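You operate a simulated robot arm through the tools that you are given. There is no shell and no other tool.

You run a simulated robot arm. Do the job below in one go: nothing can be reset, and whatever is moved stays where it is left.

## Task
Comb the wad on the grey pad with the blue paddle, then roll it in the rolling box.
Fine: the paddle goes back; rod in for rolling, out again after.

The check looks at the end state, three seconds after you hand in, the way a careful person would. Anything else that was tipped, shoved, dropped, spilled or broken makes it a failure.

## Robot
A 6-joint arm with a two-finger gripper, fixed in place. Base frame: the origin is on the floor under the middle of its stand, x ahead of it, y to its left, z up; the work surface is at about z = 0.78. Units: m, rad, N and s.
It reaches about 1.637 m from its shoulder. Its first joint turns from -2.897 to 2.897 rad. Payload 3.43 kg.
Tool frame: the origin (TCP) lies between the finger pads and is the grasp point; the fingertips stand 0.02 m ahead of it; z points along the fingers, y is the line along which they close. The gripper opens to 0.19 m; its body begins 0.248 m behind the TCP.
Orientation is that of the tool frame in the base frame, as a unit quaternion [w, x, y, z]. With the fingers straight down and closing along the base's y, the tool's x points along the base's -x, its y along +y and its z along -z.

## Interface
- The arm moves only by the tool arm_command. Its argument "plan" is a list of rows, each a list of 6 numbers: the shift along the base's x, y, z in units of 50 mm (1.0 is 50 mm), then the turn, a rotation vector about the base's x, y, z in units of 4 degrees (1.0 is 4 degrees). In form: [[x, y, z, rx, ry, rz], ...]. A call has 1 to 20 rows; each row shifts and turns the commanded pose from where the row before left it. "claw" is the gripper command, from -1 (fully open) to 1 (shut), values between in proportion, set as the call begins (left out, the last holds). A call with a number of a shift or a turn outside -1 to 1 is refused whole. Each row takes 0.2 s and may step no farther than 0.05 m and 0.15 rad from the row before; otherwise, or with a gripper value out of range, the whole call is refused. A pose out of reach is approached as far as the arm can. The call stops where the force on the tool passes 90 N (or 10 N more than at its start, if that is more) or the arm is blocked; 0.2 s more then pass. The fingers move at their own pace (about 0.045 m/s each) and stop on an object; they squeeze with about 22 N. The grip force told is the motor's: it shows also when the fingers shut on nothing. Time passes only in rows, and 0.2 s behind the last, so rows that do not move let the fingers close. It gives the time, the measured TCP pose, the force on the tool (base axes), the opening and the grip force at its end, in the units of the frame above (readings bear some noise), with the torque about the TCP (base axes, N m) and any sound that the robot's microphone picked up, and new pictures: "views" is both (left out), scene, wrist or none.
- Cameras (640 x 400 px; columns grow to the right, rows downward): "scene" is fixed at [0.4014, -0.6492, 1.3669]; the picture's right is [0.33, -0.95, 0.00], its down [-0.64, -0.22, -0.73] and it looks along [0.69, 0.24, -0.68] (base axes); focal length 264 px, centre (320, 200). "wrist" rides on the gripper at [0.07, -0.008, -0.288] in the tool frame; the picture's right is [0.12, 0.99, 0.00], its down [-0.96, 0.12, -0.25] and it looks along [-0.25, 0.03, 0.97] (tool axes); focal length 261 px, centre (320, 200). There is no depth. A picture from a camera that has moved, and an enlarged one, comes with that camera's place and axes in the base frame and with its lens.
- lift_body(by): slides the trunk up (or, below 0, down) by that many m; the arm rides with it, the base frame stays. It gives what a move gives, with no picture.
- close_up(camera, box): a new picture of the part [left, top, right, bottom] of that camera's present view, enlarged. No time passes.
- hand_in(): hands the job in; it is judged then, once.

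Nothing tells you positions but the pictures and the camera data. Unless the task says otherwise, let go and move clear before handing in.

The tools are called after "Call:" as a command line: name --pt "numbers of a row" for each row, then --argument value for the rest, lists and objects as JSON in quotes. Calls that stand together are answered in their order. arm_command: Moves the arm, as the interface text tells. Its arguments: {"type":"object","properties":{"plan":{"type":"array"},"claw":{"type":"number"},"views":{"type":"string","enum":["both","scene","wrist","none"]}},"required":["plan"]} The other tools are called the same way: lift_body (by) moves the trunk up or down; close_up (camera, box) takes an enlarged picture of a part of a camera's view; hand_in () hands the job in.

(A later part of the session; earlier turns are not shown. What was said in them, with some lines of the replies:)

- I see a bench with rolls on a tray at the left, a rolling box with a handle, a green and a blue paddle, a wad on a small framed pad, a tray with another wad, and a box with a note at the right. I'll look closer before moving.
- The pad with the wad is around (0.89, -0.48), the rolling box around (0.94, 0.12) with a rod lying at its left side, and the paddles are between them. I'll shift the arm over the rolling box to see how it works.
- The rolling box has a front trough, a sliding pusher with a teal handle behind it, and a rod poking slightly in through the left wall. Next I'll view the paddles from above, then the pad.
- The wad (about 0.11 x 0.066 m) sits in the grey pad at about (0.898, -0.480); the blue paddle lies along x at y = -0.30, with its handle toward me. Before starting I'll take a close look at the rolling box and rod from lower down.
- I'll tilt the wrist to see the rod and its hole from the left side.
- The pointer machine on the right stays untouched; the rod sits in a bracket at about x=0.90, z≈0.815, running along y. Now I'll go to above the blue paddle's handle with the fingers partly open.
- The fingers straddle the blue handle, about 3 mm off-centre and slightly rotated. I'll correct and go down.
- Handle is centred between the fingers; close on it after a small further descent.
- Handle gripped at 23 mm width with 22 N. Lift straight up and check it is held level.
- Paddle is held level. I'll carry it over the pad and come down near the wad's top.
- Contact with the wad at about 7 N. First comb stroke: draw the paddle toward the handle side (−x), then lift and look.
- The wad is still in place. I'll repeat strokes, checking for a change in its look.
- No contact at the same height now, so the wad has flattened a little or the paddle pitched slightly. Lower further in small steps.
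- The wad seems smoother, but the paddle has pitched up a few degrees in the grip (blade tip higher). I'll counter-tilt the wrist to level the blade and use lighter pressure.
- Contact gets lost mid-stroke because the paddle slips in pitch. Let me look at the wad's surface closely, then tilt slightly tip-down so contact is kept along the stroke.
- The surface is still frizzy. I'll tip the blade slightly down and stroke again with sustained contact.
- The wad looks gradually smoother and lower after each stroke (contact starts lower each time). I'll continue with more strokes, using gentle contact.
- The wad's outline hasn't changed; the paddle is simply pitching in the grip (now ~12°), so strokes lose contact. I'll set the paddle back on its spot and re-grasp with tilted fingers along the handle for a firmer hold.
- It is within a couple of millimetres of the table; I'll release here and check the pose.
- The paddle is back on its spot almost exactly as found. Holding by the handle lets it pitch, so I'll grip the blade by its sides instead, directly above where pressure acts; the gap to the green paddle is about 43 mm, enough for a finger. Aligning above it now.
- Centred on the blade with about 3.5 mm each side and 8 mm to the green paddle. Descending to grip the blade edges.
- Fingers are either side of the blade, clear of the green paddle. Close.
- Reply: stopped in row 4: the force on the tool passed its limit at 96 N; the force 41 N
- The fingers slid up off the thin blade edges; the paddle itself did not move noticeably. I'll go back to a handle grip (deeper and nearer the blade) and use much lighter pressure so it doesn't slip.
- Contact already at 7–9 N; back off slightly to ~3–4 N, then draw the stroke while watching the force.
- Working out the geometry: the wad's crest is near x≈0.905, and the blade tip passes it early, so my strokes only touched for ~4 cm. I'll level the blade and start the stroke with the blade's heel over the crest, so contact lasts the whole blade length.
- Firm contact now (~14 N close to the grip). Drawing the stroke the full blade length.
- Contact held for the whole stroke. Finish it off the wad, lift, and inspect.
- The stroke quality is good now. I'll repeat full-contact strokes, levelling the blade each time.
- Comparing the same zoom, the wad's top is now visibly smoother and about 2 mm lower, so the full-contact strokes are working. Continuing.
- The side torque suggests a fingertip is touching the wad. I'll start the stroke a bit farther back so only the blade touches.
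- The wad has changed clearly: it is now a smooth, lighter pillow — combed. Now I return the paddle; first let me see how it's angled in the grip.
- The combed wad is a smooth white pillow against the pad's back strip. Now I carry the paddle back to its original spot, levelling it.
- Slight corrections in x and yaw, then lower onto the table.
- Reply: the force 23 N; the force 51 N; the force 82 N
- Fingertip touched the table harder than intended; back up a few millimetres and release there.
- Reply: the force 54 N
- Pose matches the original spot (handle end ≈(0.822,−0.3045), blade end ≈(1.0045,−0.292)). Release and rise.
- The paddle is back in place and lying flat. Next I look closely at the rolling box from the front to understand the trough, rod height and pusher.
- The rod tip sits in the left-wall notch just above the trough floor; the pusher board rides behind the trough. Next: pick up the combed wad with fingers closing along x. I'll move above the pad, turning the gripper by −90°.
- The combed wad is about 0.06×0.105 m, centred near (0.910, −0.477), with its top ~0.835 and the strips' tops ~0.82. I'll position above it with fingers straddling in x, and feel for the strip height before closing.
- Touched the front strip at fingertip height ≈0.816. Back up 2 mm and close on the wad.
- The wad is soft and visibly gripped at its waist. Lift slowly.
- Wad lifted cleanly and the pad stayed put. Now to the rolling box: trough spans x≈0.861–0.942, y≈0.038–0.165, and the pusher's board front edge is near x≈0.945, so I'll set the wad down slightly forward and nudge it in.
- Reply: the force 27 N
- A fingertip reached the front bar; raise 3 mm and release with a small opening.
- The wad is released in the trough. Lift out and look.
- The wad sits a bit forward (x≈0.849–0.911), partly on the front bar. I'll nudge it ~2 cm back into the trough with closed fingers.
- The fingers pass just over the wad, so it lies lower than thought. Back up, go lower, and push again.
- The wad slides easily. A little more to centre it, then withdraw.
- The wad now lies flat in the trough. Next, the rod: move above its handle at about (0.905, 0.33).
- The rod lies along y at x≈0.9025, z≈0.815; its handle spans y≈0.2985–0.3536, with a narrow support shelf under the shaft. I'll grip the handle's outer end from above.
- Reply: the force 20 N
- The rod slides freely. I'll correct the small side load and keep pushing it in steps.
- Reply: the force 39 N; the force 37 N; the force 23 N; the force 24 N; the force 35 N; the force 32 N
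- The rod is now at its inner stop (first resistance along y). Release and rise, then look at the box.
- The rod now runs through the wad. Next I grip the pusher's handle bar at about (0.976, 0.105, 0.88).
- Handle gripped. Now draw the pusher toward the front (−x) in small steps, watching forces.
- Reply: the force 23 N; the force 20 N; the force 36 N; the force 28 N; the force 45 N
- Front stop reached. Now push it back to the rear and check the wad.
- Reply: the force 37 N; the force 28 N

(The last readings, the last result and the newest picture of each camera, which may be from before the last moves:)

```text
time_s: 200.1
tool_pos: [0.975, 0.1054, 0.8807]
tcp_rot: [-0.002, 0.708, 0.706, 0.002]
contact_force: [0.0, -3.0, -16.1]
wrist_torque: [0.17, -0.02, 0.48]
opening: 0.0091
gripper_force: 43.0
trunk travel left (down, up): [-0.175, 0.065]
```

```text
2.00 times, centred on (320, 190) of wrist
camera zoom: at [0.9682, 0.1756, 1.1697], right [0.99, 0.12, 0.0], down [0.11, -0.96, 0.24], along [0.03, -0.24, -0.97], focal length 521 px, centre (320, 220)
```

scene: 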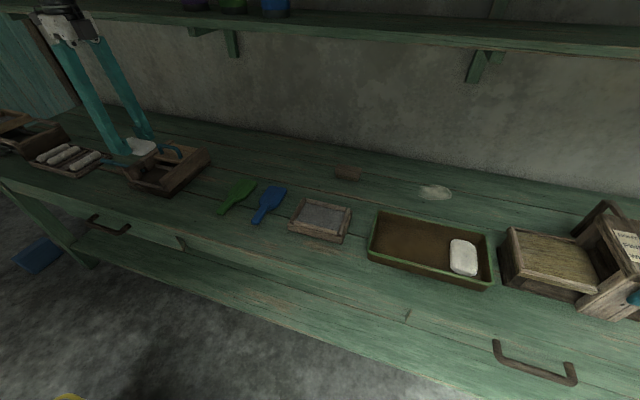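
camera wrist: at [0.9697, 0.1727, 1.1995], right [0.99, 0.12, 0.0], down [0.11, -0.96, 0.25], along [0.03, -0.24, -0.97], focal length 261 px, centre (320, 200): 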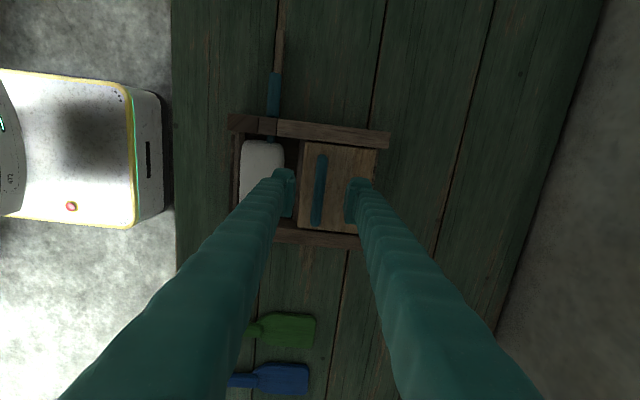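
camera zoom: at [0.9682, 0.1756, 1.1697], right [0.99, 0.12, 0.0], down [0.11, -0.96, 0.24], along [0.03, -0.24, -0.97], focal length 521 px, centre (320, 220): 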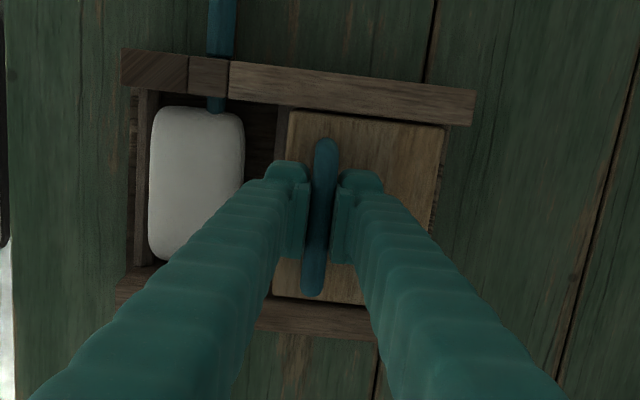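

One pass hasn't changed it; combing also needed several strokes, so I'll keep rolling the pusher back and forth over the full travel.

Call:
arm_command --pt "-0.3 0.005 -0.005 0 0 0" --pt "-0.4 0 0 0 0 0" --pt "-0.4 0.005 0 0 0 0" --pt "-0.4 0.005 0 0 0 0" --pt "-0.37 0.005 0 0 0 0" --pt "0 0 0 0 0 0" --views "none"

Call:
arm_command --pt "0.37 -0.005 0 0 0 0" --pt "0.4 -0.005 0 0 0 0" --pt "0.4 -0.005 0 0 0 0" --pt "0.4 0 0 0 0 0" --pt "0.3 -0.005 0 0 0 0" --pt "0 0 0 0 0 0" --views "none"

Call:
close_up --camera "scene" --box '[120, 140, 190, 195]'

```text
time_s: 201.5
tool_pos: [0.8798, 0.1059, 0.8805]
tcp_rot: [0.0, 0.708, 0.706, 0.002]
contact_force: [0.7, 7.6, -1.4]
wrist_torque: [0.06, -0.04, 0.54]
opening: 0.0094
gripper_force: 42.9
trunk travel left (down, up): [-0.175, 0.065]
```

```text
time_s: 202.9
tool_pos: [0.9728, 0.1051, 0.88]
tcp_rot: [-0.001, 0.709, 0.706, -0.001]
contact_force: [-0.3, 22.6, -29.7]
wrist_torque: [0.01, 0.0, 0.42]
opening: 0.0093
gripper_force: 43.2
trunk travel left (down, up): [-0.175, 0.065]
```

```text
7.27 times, centred on (155, 168) of scene
camera zoom: at [0.4014, -0.6492, 1.3669], right [0.33, -0.95, 0.0], down [-0.64, -0.22, -0.73], along [0.69, 0.24, -0.68], focal length 1923 px, centre (1520, 436)
```

zoom: 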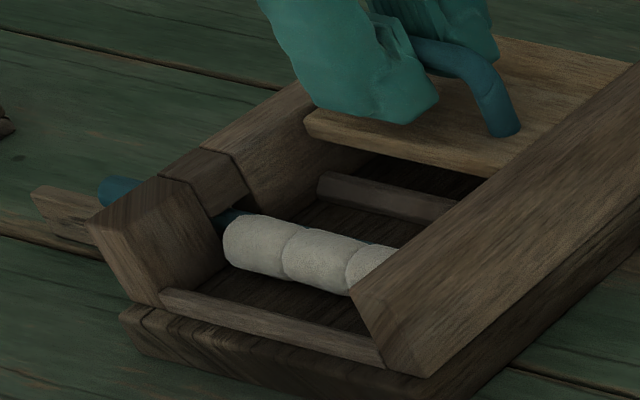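

It has become a proper roll around the rod. Return the pusher fully to its rear position and let go.

Call:
arm_command --pt "0.04 0.01 -0.02 0 0 0" --pt "0 0 0 0 0 0" --views "none"

Call:
arm_command --pt "0.03 0 0 0 0 0" --pt "0 0 0 0 0 0" --views "none"

```text
time_s: 203.5
tool_pos: [0.9762, 0.1059, 0.88]
tcp_rot: [-0.001, 0.709, 0.706, 0.0]
contact_force: [-8.4, 21.8, -22.0]
wrist_torque: [0.47, -0.01, 0.52]
opening: 0.0092
gripper_force: 43.0
trunk travel left (down, up): [-0.175, 0.065]
```

```text
time_s: 204.1
tool_pos: [0.9762, 0.1051, 0.88]
tcp_rot: [-0.001, 0.708, 0.706, 0.0]
contact_force: [-28.0, 19.4, -19.6]
wrist_torque: [-0.09, -0.1, 0.45]
opening: 0.0093
gripper_force: 42.4
trunk travel left (down, up): [-0.175, 0.065]
```

Call:
arm_command --pt "-0.03 0.01 -0.015 0 0 0" --pt "0 0 0 0 0 0" --views "none"

Call:
arm_command --pt "0 0 0 0 0 0" --pt "0 0 0 0 0 0" --pt "0 0 0 0 0 0" --pt "0 0 0 0 0 0" --claw 0.4 --views "none"

Call:
arm_command --pt "0 0 0.5 0 0 0" --pt "0 0 0.8 0 0 0" --pt "0 0 0.5 0 0 0" --pt "0 0 0 0 0 0" --views "wrist"

Call:
close_up --camera "wrist" --box '[220, 90, 420, 290]'

Call:
close_up --camera "scene" --box '[110, 120, 210, 200]'

```text
time_s: 204.7
tool_pos: [0.9757, 0.105, 0.881]
tcp_rot: [0.0, 0.708, 0.706, 0.001]
contact_force: [-18.0, 13.7, -7.9]
wrist_torque: [-0.17, -0.05, 0.52]
opening: 0.0094
gripper_force: 42.6
trunk travel left (down, up): [-0.175, 0.065]
```

```text
time_s: 205.7
tool_pos: [0.9757, 0.1065, 0.8794]
tcp_rot: [-0.001, 0.708, 0.706, 0.0]
contact_force: [-0.2, -0.7, -0.1]
wrist_torque: [-0.02, 0.05, -0.01]
opening: 0.0573
gripper_force: 0.0
trunk travel left (down, up): [-0.175, 0.065]
```

```text
time_s: 206.7
tool_pos: [0.9735, 0.1048, 0.9682]
tcp_rot: [0.0, 0.709, 0.706, 0.001]
contact_force: [-0.3, 0.5, -0.2]
wrist_torque: [0.02, -0.01, 0.05]
opening: 0.0572
gripper_force: 0.0
trunk travel left (down, up): [-0.175, 0.065]
camera wrist: at [0.9667, 0.1763, 1.2584], right [0.99, 0.12, 0.0], down [0.11, -0.96, 0.25], along [0.03, -0.24, -0.97], focal length 261 px, centre (320, 200)
```

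wrist: 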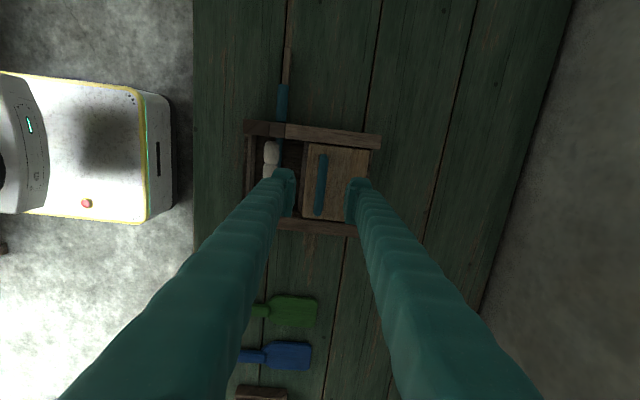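

```text
2.00 times, centred on (320, 190) of wrist
camera zoom: at [0.9667, 0.1763, 1.2584], right [0.99, 0.12, 0.0], down [0.11, -0.96, 0.25], along [0.03, -0.24, -0.97], focal length 521 px, centre (320, 220)
```

zoom: 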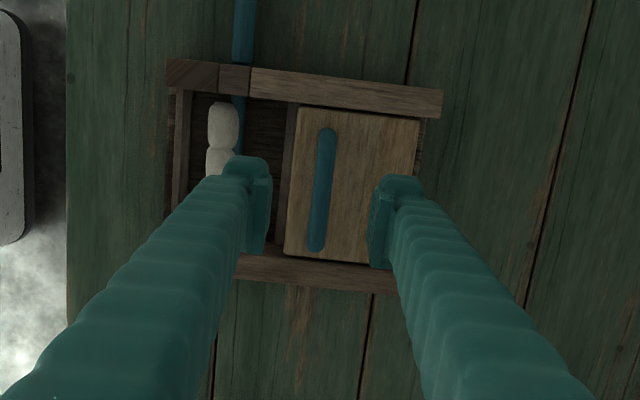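

```text
5.00 times, centred on (160, 160) of scene
camera zoom: at [0.4014, -0.6492, 1.3669], right [0.33, -0.95, 0.0], down [-0.64, -0.22, -0.73], along [0.69, 0.24, -0.68], focal length 1322 px, centre (1120, 400)
```

zoom: 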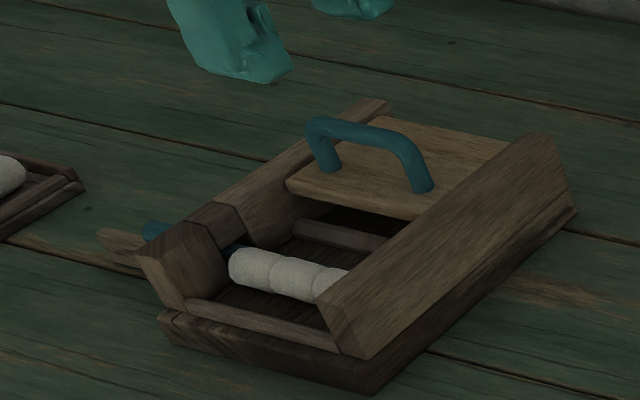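

The roll is formed and the pusher is back. Now withdraw the rod: move over its handle again.

Call:
arm_command --pt "-0.369 0.681 0 0 0 0" --pt "-0.369 0.681 0 0 0 0" --pt "-0.369 0.681 0 0 0 0" --pt "-0.367 0.681 0 0 0 0" --pt "0 0 -0.9 0 0 0" --pt "0 0 -0.9 0 0 0" --pt "0 0 -0.5 0 0 0" --pt "0 0 0 0 0 0" --views "wrist"

Call:
close_up --camera "wrist" --box '[250, 130, 390, 290]'

Call:
close_up --camera "scene" --box '[90, 120, 190, 200]'

```text
time_s: 208.5
tool_pos: [0.9007, 0.2423, 0.8536]
tcp_rot: [-0.001, 0.708, 0.706, 0.001]
contact_force: [0.6, 0.5, 0.2]
wrist_torque: [-0.02, -0.03, 0.03]
opening: 0.0572
gripper_force: 0.0
trunk travel left (down, up): [-0.175, 0.065]
camera wrist: at [0.8936, 0.3129, 1.1423], right [0.99, 0.12, 0.0], down [0.11, -0.96, 0.25], along [0.03, -0.24, -0.97], focal length 261 px, centre (320, 200)
```

wrist: 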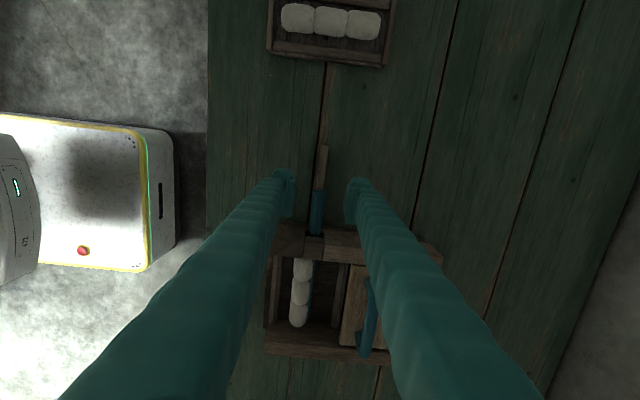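

```text
2.50 times, centred on (320, 210) of wrist
camera zoom: at [0.8936, 0.3129, 1.1423], right [0.99, 0.12, 0.0], down [0.11, -0.96, 0.25], along [0.03, -0.24, -0.97], focal length 652 px, centre (320, 175)
```

zoom: 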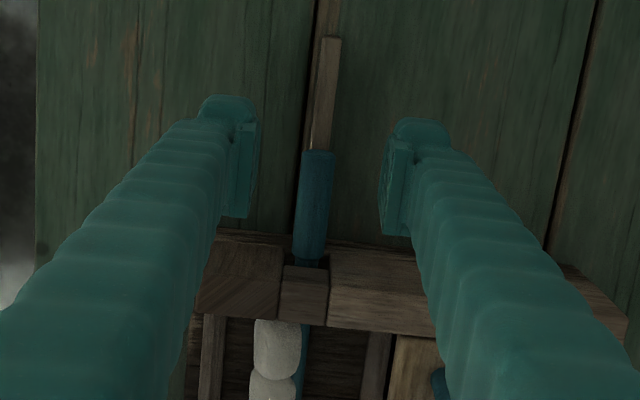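

```text
5.00 times, centred on (140, 160) of scene
camera zoom: at [0.4014, -0.6492, 1.3669], right [0.33, -0.95, 0.0], down [-0.64, -0.22, -0.73], along [0.69, 0.24, -0.68], focal length 1322 px, centre (1220, 400)
```

zoom: 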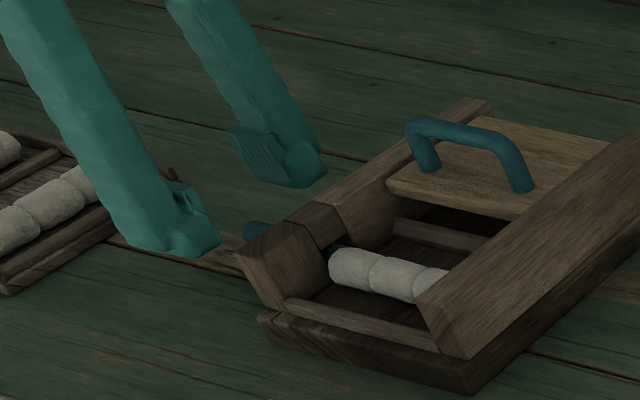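

Call:
arm_command --pt "-0.01 -0.07 -0.25 0 0 0" --pt "0 0 -0.2 0 0 0" --pt "0 0 0 0 0 0" --views "none"

Call:
arm_command --pt "0 0 0 0 0 0" --pt "0 0 0 0 0 0" --pt "0 0 0 0 0 0" --pt "0 0 0 0 0 0" --claw 1 --views "none"

```text
time_s: 209.3
tool_pos: [0.8995, 0.2395, 0.8298]
tcp_rot: [0.0, 0.708, 0.706, 0.001]
contact_force: [-0.5, -0.6, 0.3]
wrist_torque: [0.0, -0.01, -0.01]
opening: 0.0571
gripper_force: 0.0
trunk travel left (down, up): [-0.175, 0.065]
```

```text
time_s: 210.3
tool_pos: [0.8989, 0.24, 0.8303]
tcp_rot: [0.0, 0.708, 0.706, 0.001]
contact_force: [-4.1, 0.2, -1.0]
wrist_torque: [0.02, 0.02, 0.1]
opening: 0.0148
gripper_force: 41.2
trunk travel left (down, up): [-0.175, 0.065]
```

Rod gripped. Pull it out along +y in steps.

Call:
arm_command --pt "0 0.2 0 0 0 0" --pt "0 0.2 0 0 0 0" --pt "0 0 0 0 0 0" --views "none"

Call:
close_up --camera "scene" --box '[90, 130, 190, 200]'

```text
time_s: 211.1
tool_pos: [0.9, 0.2606, 0.8298]
tcp_rot: [-0.001, 0.708, 0.706, 0.0]
contact_force: [-23.6, 1.0, 1.2]
wrist_torque: [0.32, 0.26, 0.02]
opening: 0.0148
gripper_force: 45.0
trunk travel left (down, up): [-0.175, 0.065]
```

```text
5.71 times, centred on (140, 165) of scene
camera zoom: at [0.4014, -0.6492, 1.3669], right [0.33, -0.95, 0.0], down [-0.64, -0.22, -0.73], along [0.69, 0.24, -0.68], focal length 1511 px, centre (1349, 400)
```

zoom: 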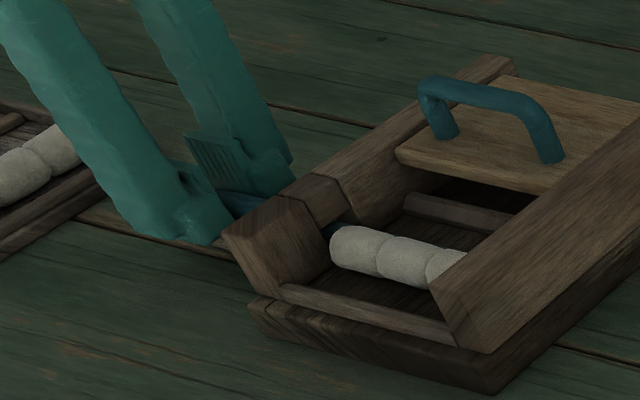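

Call:
arm_command --pt "-0.025 0 0 0 0 0" --pt "0 0.2 0 0 0 0" --pt "0 0.2 0 0 0 0" --pt "0 0 0 0 0 0" --views "none"

Call:
arm_command --pt "0 0.2 0 0 0 0" --pt "0 0.2 0 0 0 0" --pt "0 0 0 0 0 0" --views "none"

Call:
close_up --camera "scene" --box '[90, 130, 190, 200]'

```text
time_s: 212.1
tool_pos: [0.9001, 0.2777, 0.8294]
tcp_rot: [-0.001, 0.709, 0.706, 0.001]
contact_force: [-17.9, 0.1, 1.8]
wrist_torque: [-0.08, 0.13, 0.01]
opening: 0.0147
gripper_force: 44.8
trunk travel left (down, up): [-0.175, 0.065]
```

```text
time_s: 212.9
tool_pos: [0.8999, 0.299, 0.8299]
tcp_rot: [0.0, 0.709, 0.706, 0.001]
contact_force: [-16.5, 0.1, 5.5]
wrist_torque: [-0.03, 0.14, 0.0]
opening: 0.0147
gripper_force: 45.4
trunk travel left (down, up): [-0.175, 0.065]
```

```text
5.71 times, centred on (140, 165) of scene
camera zoom: at [0.4014, -0.6492, 1.3669], right [0.33, -0.95, 0.0], down [-0.64, -0.22, -0.73], along [0.69, 0.24, -0.68], focal length 1511 px, centre (1349, 400)
```

zoom: 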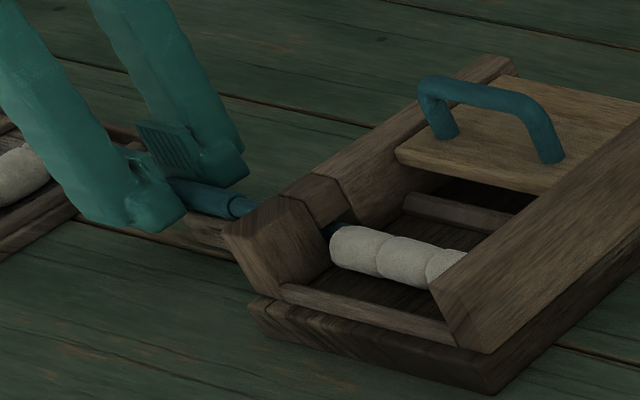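

Call:
arm_command --pt "-0.02 0.2 0 0 0 0" --pt "0 0.2 0 0 0 0" --pt "0 0.2 0 0 0 0" --pt "0 0 0 0 0 0" --views "none"

Call:
arm_command --pt "0 0.2 0 0 0 0" --pt "0 0.1 0 0 0 0" --pt "0 0 0 0 0 0" --views "none"

Call:
close_up --camera "scene" --box '[80, 130, 180, 200]'

```text
time_s: 213.9
tool_pos: [0.9001, 0.3283, 0.8297]
tcp_rot: [0.001, 0.709, 0.706, 0.001]
contact_force: [9.3, 0.5, 2.5]
wrist_torque: [-0.03, -0.11, 0.12]
opening: 0.0147
gripper_force: 44.7
trunk travel left (down, up): [-0.175, 0.065]
```

```text
time_s: 214.7
tool_pos: [0.8992, 0.345, 0.8291]
tcp_rot: [-0.001, 0.708, 0.706, 0.001]
contact_force: [14.8, 0.7, -11.9]
wrist_torque: [0.08, -0.14, 0.15]
opening: 0.0145
gripper_force: 45.2
trunk travel left (down, up): [-0.175, 0.065]
```

```text
5.71 times, centred on (130, 165) of scene
camera zoom: at [0.4014, -0.6492, 1.3669], right [0.33, -0.95, 0.0], down [-0.64, -0.22, -0.73], along [0.69, 0.24, -0.68], focal length 1511 px, centre (1406, 400)
```

zoom: 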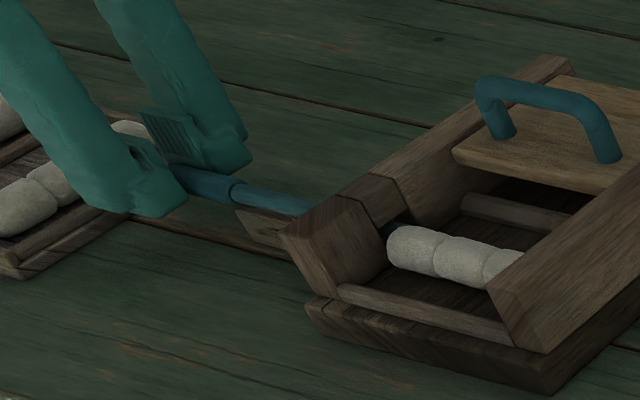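

Call:
arm_command --pt "0.015 0.1 -0.008 0 0 0" --pt "0 0.04 0 0 0 0" --pt "0 0 0 0 0 0" --views "none"

Call:
arm_command --pt "0 0.04 0 0 0 0" --pt "0 0 0 0 0 0" --views "none"

Call:
close_up --camera "scene" --box '[80, 130, 180, 200]'

```text
time_s: 215.5
tool_pos: [0.8994, 0.3516, 0.8304]
tcp_rot: [0.0, 0.708, 0.706, 0.0]
contact_force: [4.4, 0.1, -8.7]
wrist_torque: [-0.01, -0.08, 0.1]
opening: 0.0144
gripper_force: 44.8
trunk travel left (down, up): [-0.175, 0.065]
```

```text
time_s: 216.1
tool_pos: [0.9, 0.3527, 0.8311]
tcp_rot: [-0.001, 0.708, 0.706, 0.0]
contact_force: [-5.8, -7.6, -13.7]
wrist_torque: [-0.12, 0.03, 0.04]
opening: 0.0148
gripper_force: 44.7
trunk travel left (down, up): [-0.175, 0.065]
```

```text
5.71 times, centred on (130, 165) of scene
camera zoom: at [0.4014, -0.6492, 1.3669], right [0.33, -0.95, 0.0], down [-0.64, -0.22, -0.73], along [0.69, 0.24, -0.68], focal length 1511 px, centre (1406, 400)
```

zoom: 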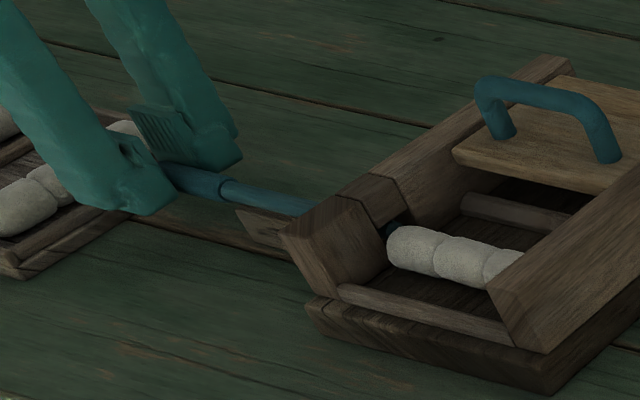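

Outer stop reached — the rod is fully out as it was. Release and move clear.

Call:
arm_command --pt "0 -0.01 -0.01 0 0 0" --pt "0 0 0 0 0 0" --views "none"

Call:
arm_command --pt "0 0 0 0 0 0" --pt "0 0 0 0 0 0" --pt "0 0 0 0 0 0" --pt "0 0 0 0 0 0" --claw 0.4 --views "none"

Call:
arm_command --pt "0 0 0.5 0 0 0" --pt "0 0 0.8 0 0 0" --pt "0 0 0.8 0 0 0" --pt "0 0 0.8 0 0 0" --pt "0 0 0.8 0 0 0" --pt "0 0 0 0 0 0" --views "both"

Call:
close_up --camera "wrist" --box '[230, 140, 410, 330]'

Call:
close_up --camera "scene" --box '[80, 120, 220, 210]'

```text
time_s: 216.7
tool_pos: [0.9002, 0.3535, 0.8301]
tcp_rot: [-0.001, 0.708, 0.706, 0.001]
contact_force: [-8.8, -7.8, -9.7]
wrist_torque: [-0.14, 0.07, 0.01]
opening: 0.0149
gripper_force: 44.3
trunk travel left (down, up): [-0.175, 0.065]
```

```text
time_s: 217.7
tool_pos: [0.8991, 0.3541, 0.831]
tcp_rot: [0.0, 0.708, 0.706, 0.0]
contact_force: [-1.4, 0.4, -0.2]
wrist_torque: [-0.01, -0.03, -0.01]
opening: 0.057
gripper_force: 0.1
trunk travel left (down, up): [-0.175, 0.065]
```

```text
time_s: 219.1
tool_pos: [0.9029, 0.3543, 1.0168]
tcp_rot: [-0.001, 0.709, 0.706, 0.001]
contact_force: [-0.4, 0.0, -0.5]
wrist_torque: [0.01, -0.04, 0.01]
opening: 0.0571
gripper_force: 0.1
trunk travel left (down, up): [-0.175, 0.065]
camera wrist: at [0.8952, 0.4236, 1.3062], right [0.99, 0.12, 0.0], down [0.11, -0.96, 0.25], along [0.03, -0.24, -0.97], focal length 261 px, centre (320, 200)
```

scene: 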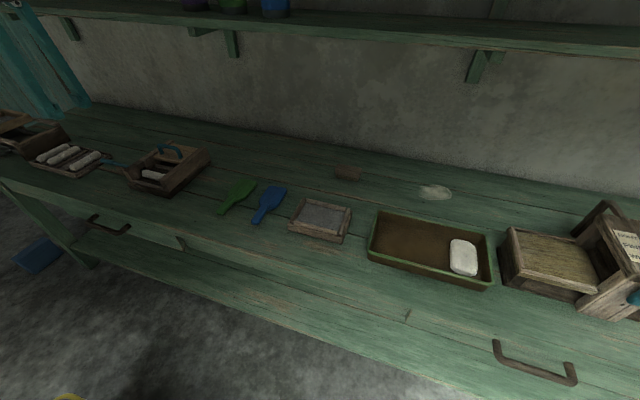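
wrist: 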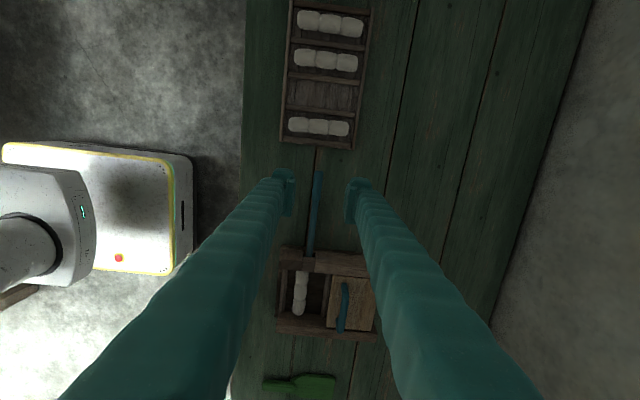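

```text
2.11 times, centred on (320, 235) of wrist
camera zoom: at [0.8952, 0.4236, 1.3062], right [0.99, 0.12, 0.0], down [0.11, -0.96, 0.25], along [0.03, -0.24, -0.97], focal length 549 px, centre (320, 126)
```

zoom: 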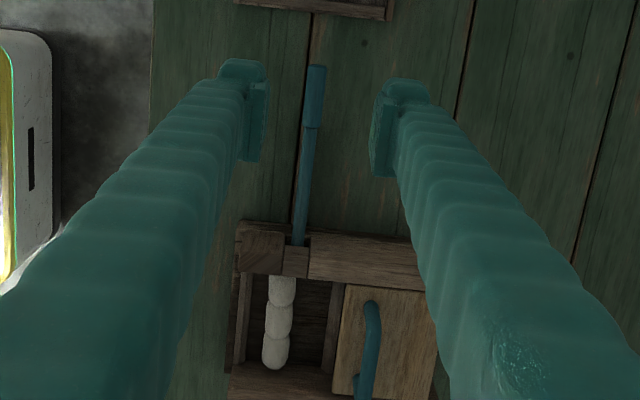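

```text
4.44 times, centred on (150, 165) of scene
camera zoom: at [0.4014, -0.6492, 1.3669], right [0.33, -0.95, 0.0], down [-0.64, -0.22, -0.73], along [0.69, 0.24, -0.68], focal length 1175 px, centre (1076, 356)
```

zoom: 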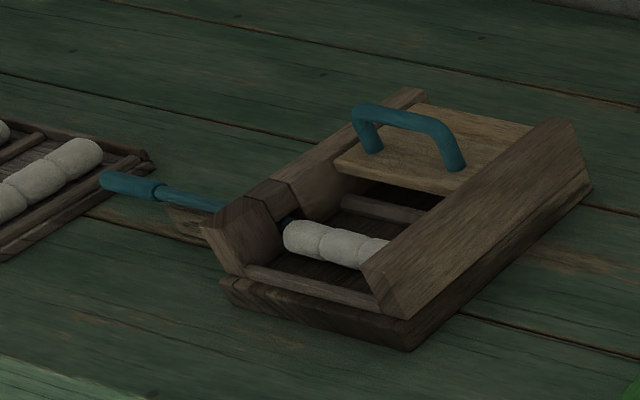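

Call:
close_up --camera "scene" --box '[90, 130, 220, 210]'

Call:
close_up --camera "scene" --box '[200, 150, 360, 250]'

Call:
close_up --camera "scene" --box '[0, 100, 220, 237]'

```text
4.92 times, centred on (155, 170) of scene
camera zoom: at [0.4014, -0.6492, 1.3669], right [0.33, -0.95, 0.0], down [-0.64, -0.22, -0.73], along [0.69, 0.24, -0.68], focal length 1302 px, centre (1132, 348)
```

zoom: 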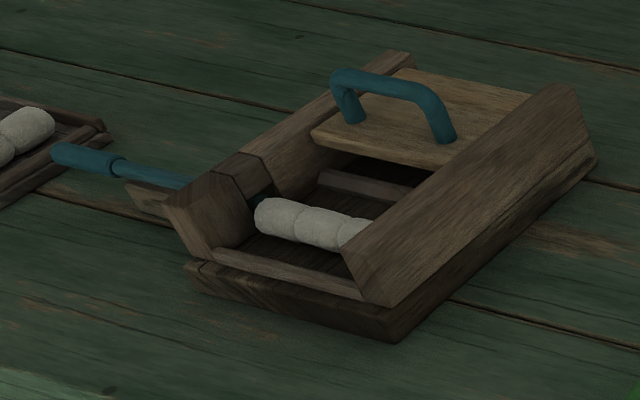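

```text
4.00 times, centred on (280, 200) of scene
camera zoom: at [0.4014, -0.6492, 1.3669], right [0.33, -0.95, 0.0], down [-0.64, -0.22, -0.73], along [0.69, 0.24, -0.68], focal length 1058 px, centre (480, 200)
```

zoom: 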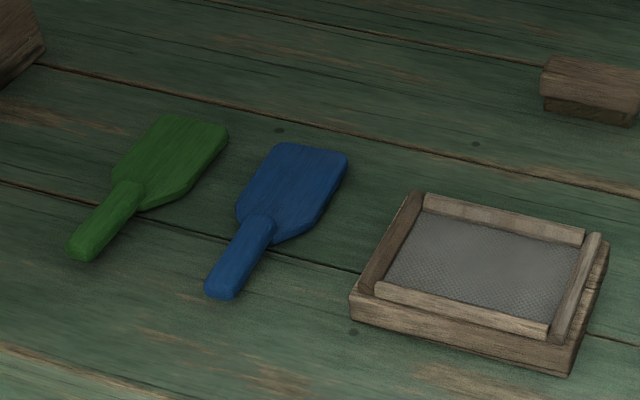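

```text
2.91 times, centred on (110, 168) of scene
camera zoom: at [0.4014, -0.6492, 1.3669], right [0.33, -0.95, 0.0], down [-0.64, -0.22, -0.73], along [0.69, 0.24, -0.68], focal length 769 px, centre (931, 292)
```

zoom: 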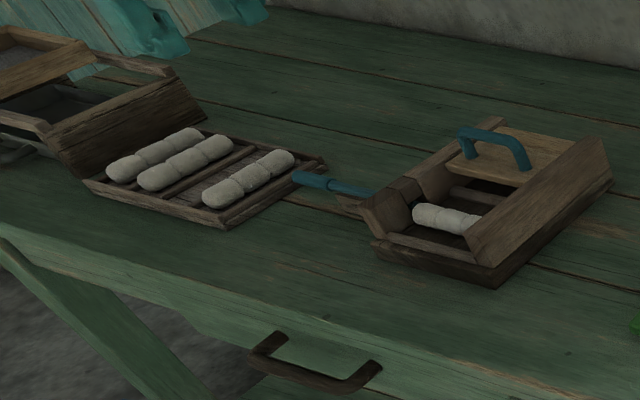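

Everything matches its starting place: the blue paddle is back, the rod is out at its stop, the pusher is at the rear, and the finished roll lies in the rolling box. The gripper is open and clear, so I hand in.

Call:
hand_in

```text
The job is handed in.
```

The wad is combed with the blue paddle and rolled, and I've handed the job in. The finished roll is lying in the rolling box.

- **Combing:** it took several strokes. Early on, the paddle tilted in the grip and kept losing contact. Once the strokes held contact, the wad turned smooth and lighter.
- **Paddle:** it is back in its original spot, lying flat, within a few millimetres of where it started. While I was repositioning my grip, the fingers slipped off the blade edge once. When I set the paddle down, a fingertip pressed the table harder than I intended. I saw no marks or shift from either.
- **Rolling:** with the rod in, it took two full passes of the pusher to form the roll. Afterwards I pulled the rod out to its stop and left the pusher at the rear.
- **Everything else:** in the last pictures, the pad, green paddle, trays and rolling box look where they started. I took "Fine:" as your list of finishing details, so I did not touch the machine with the TIGHT/FINE/WIDE dial. Its pointer was already at FINE.
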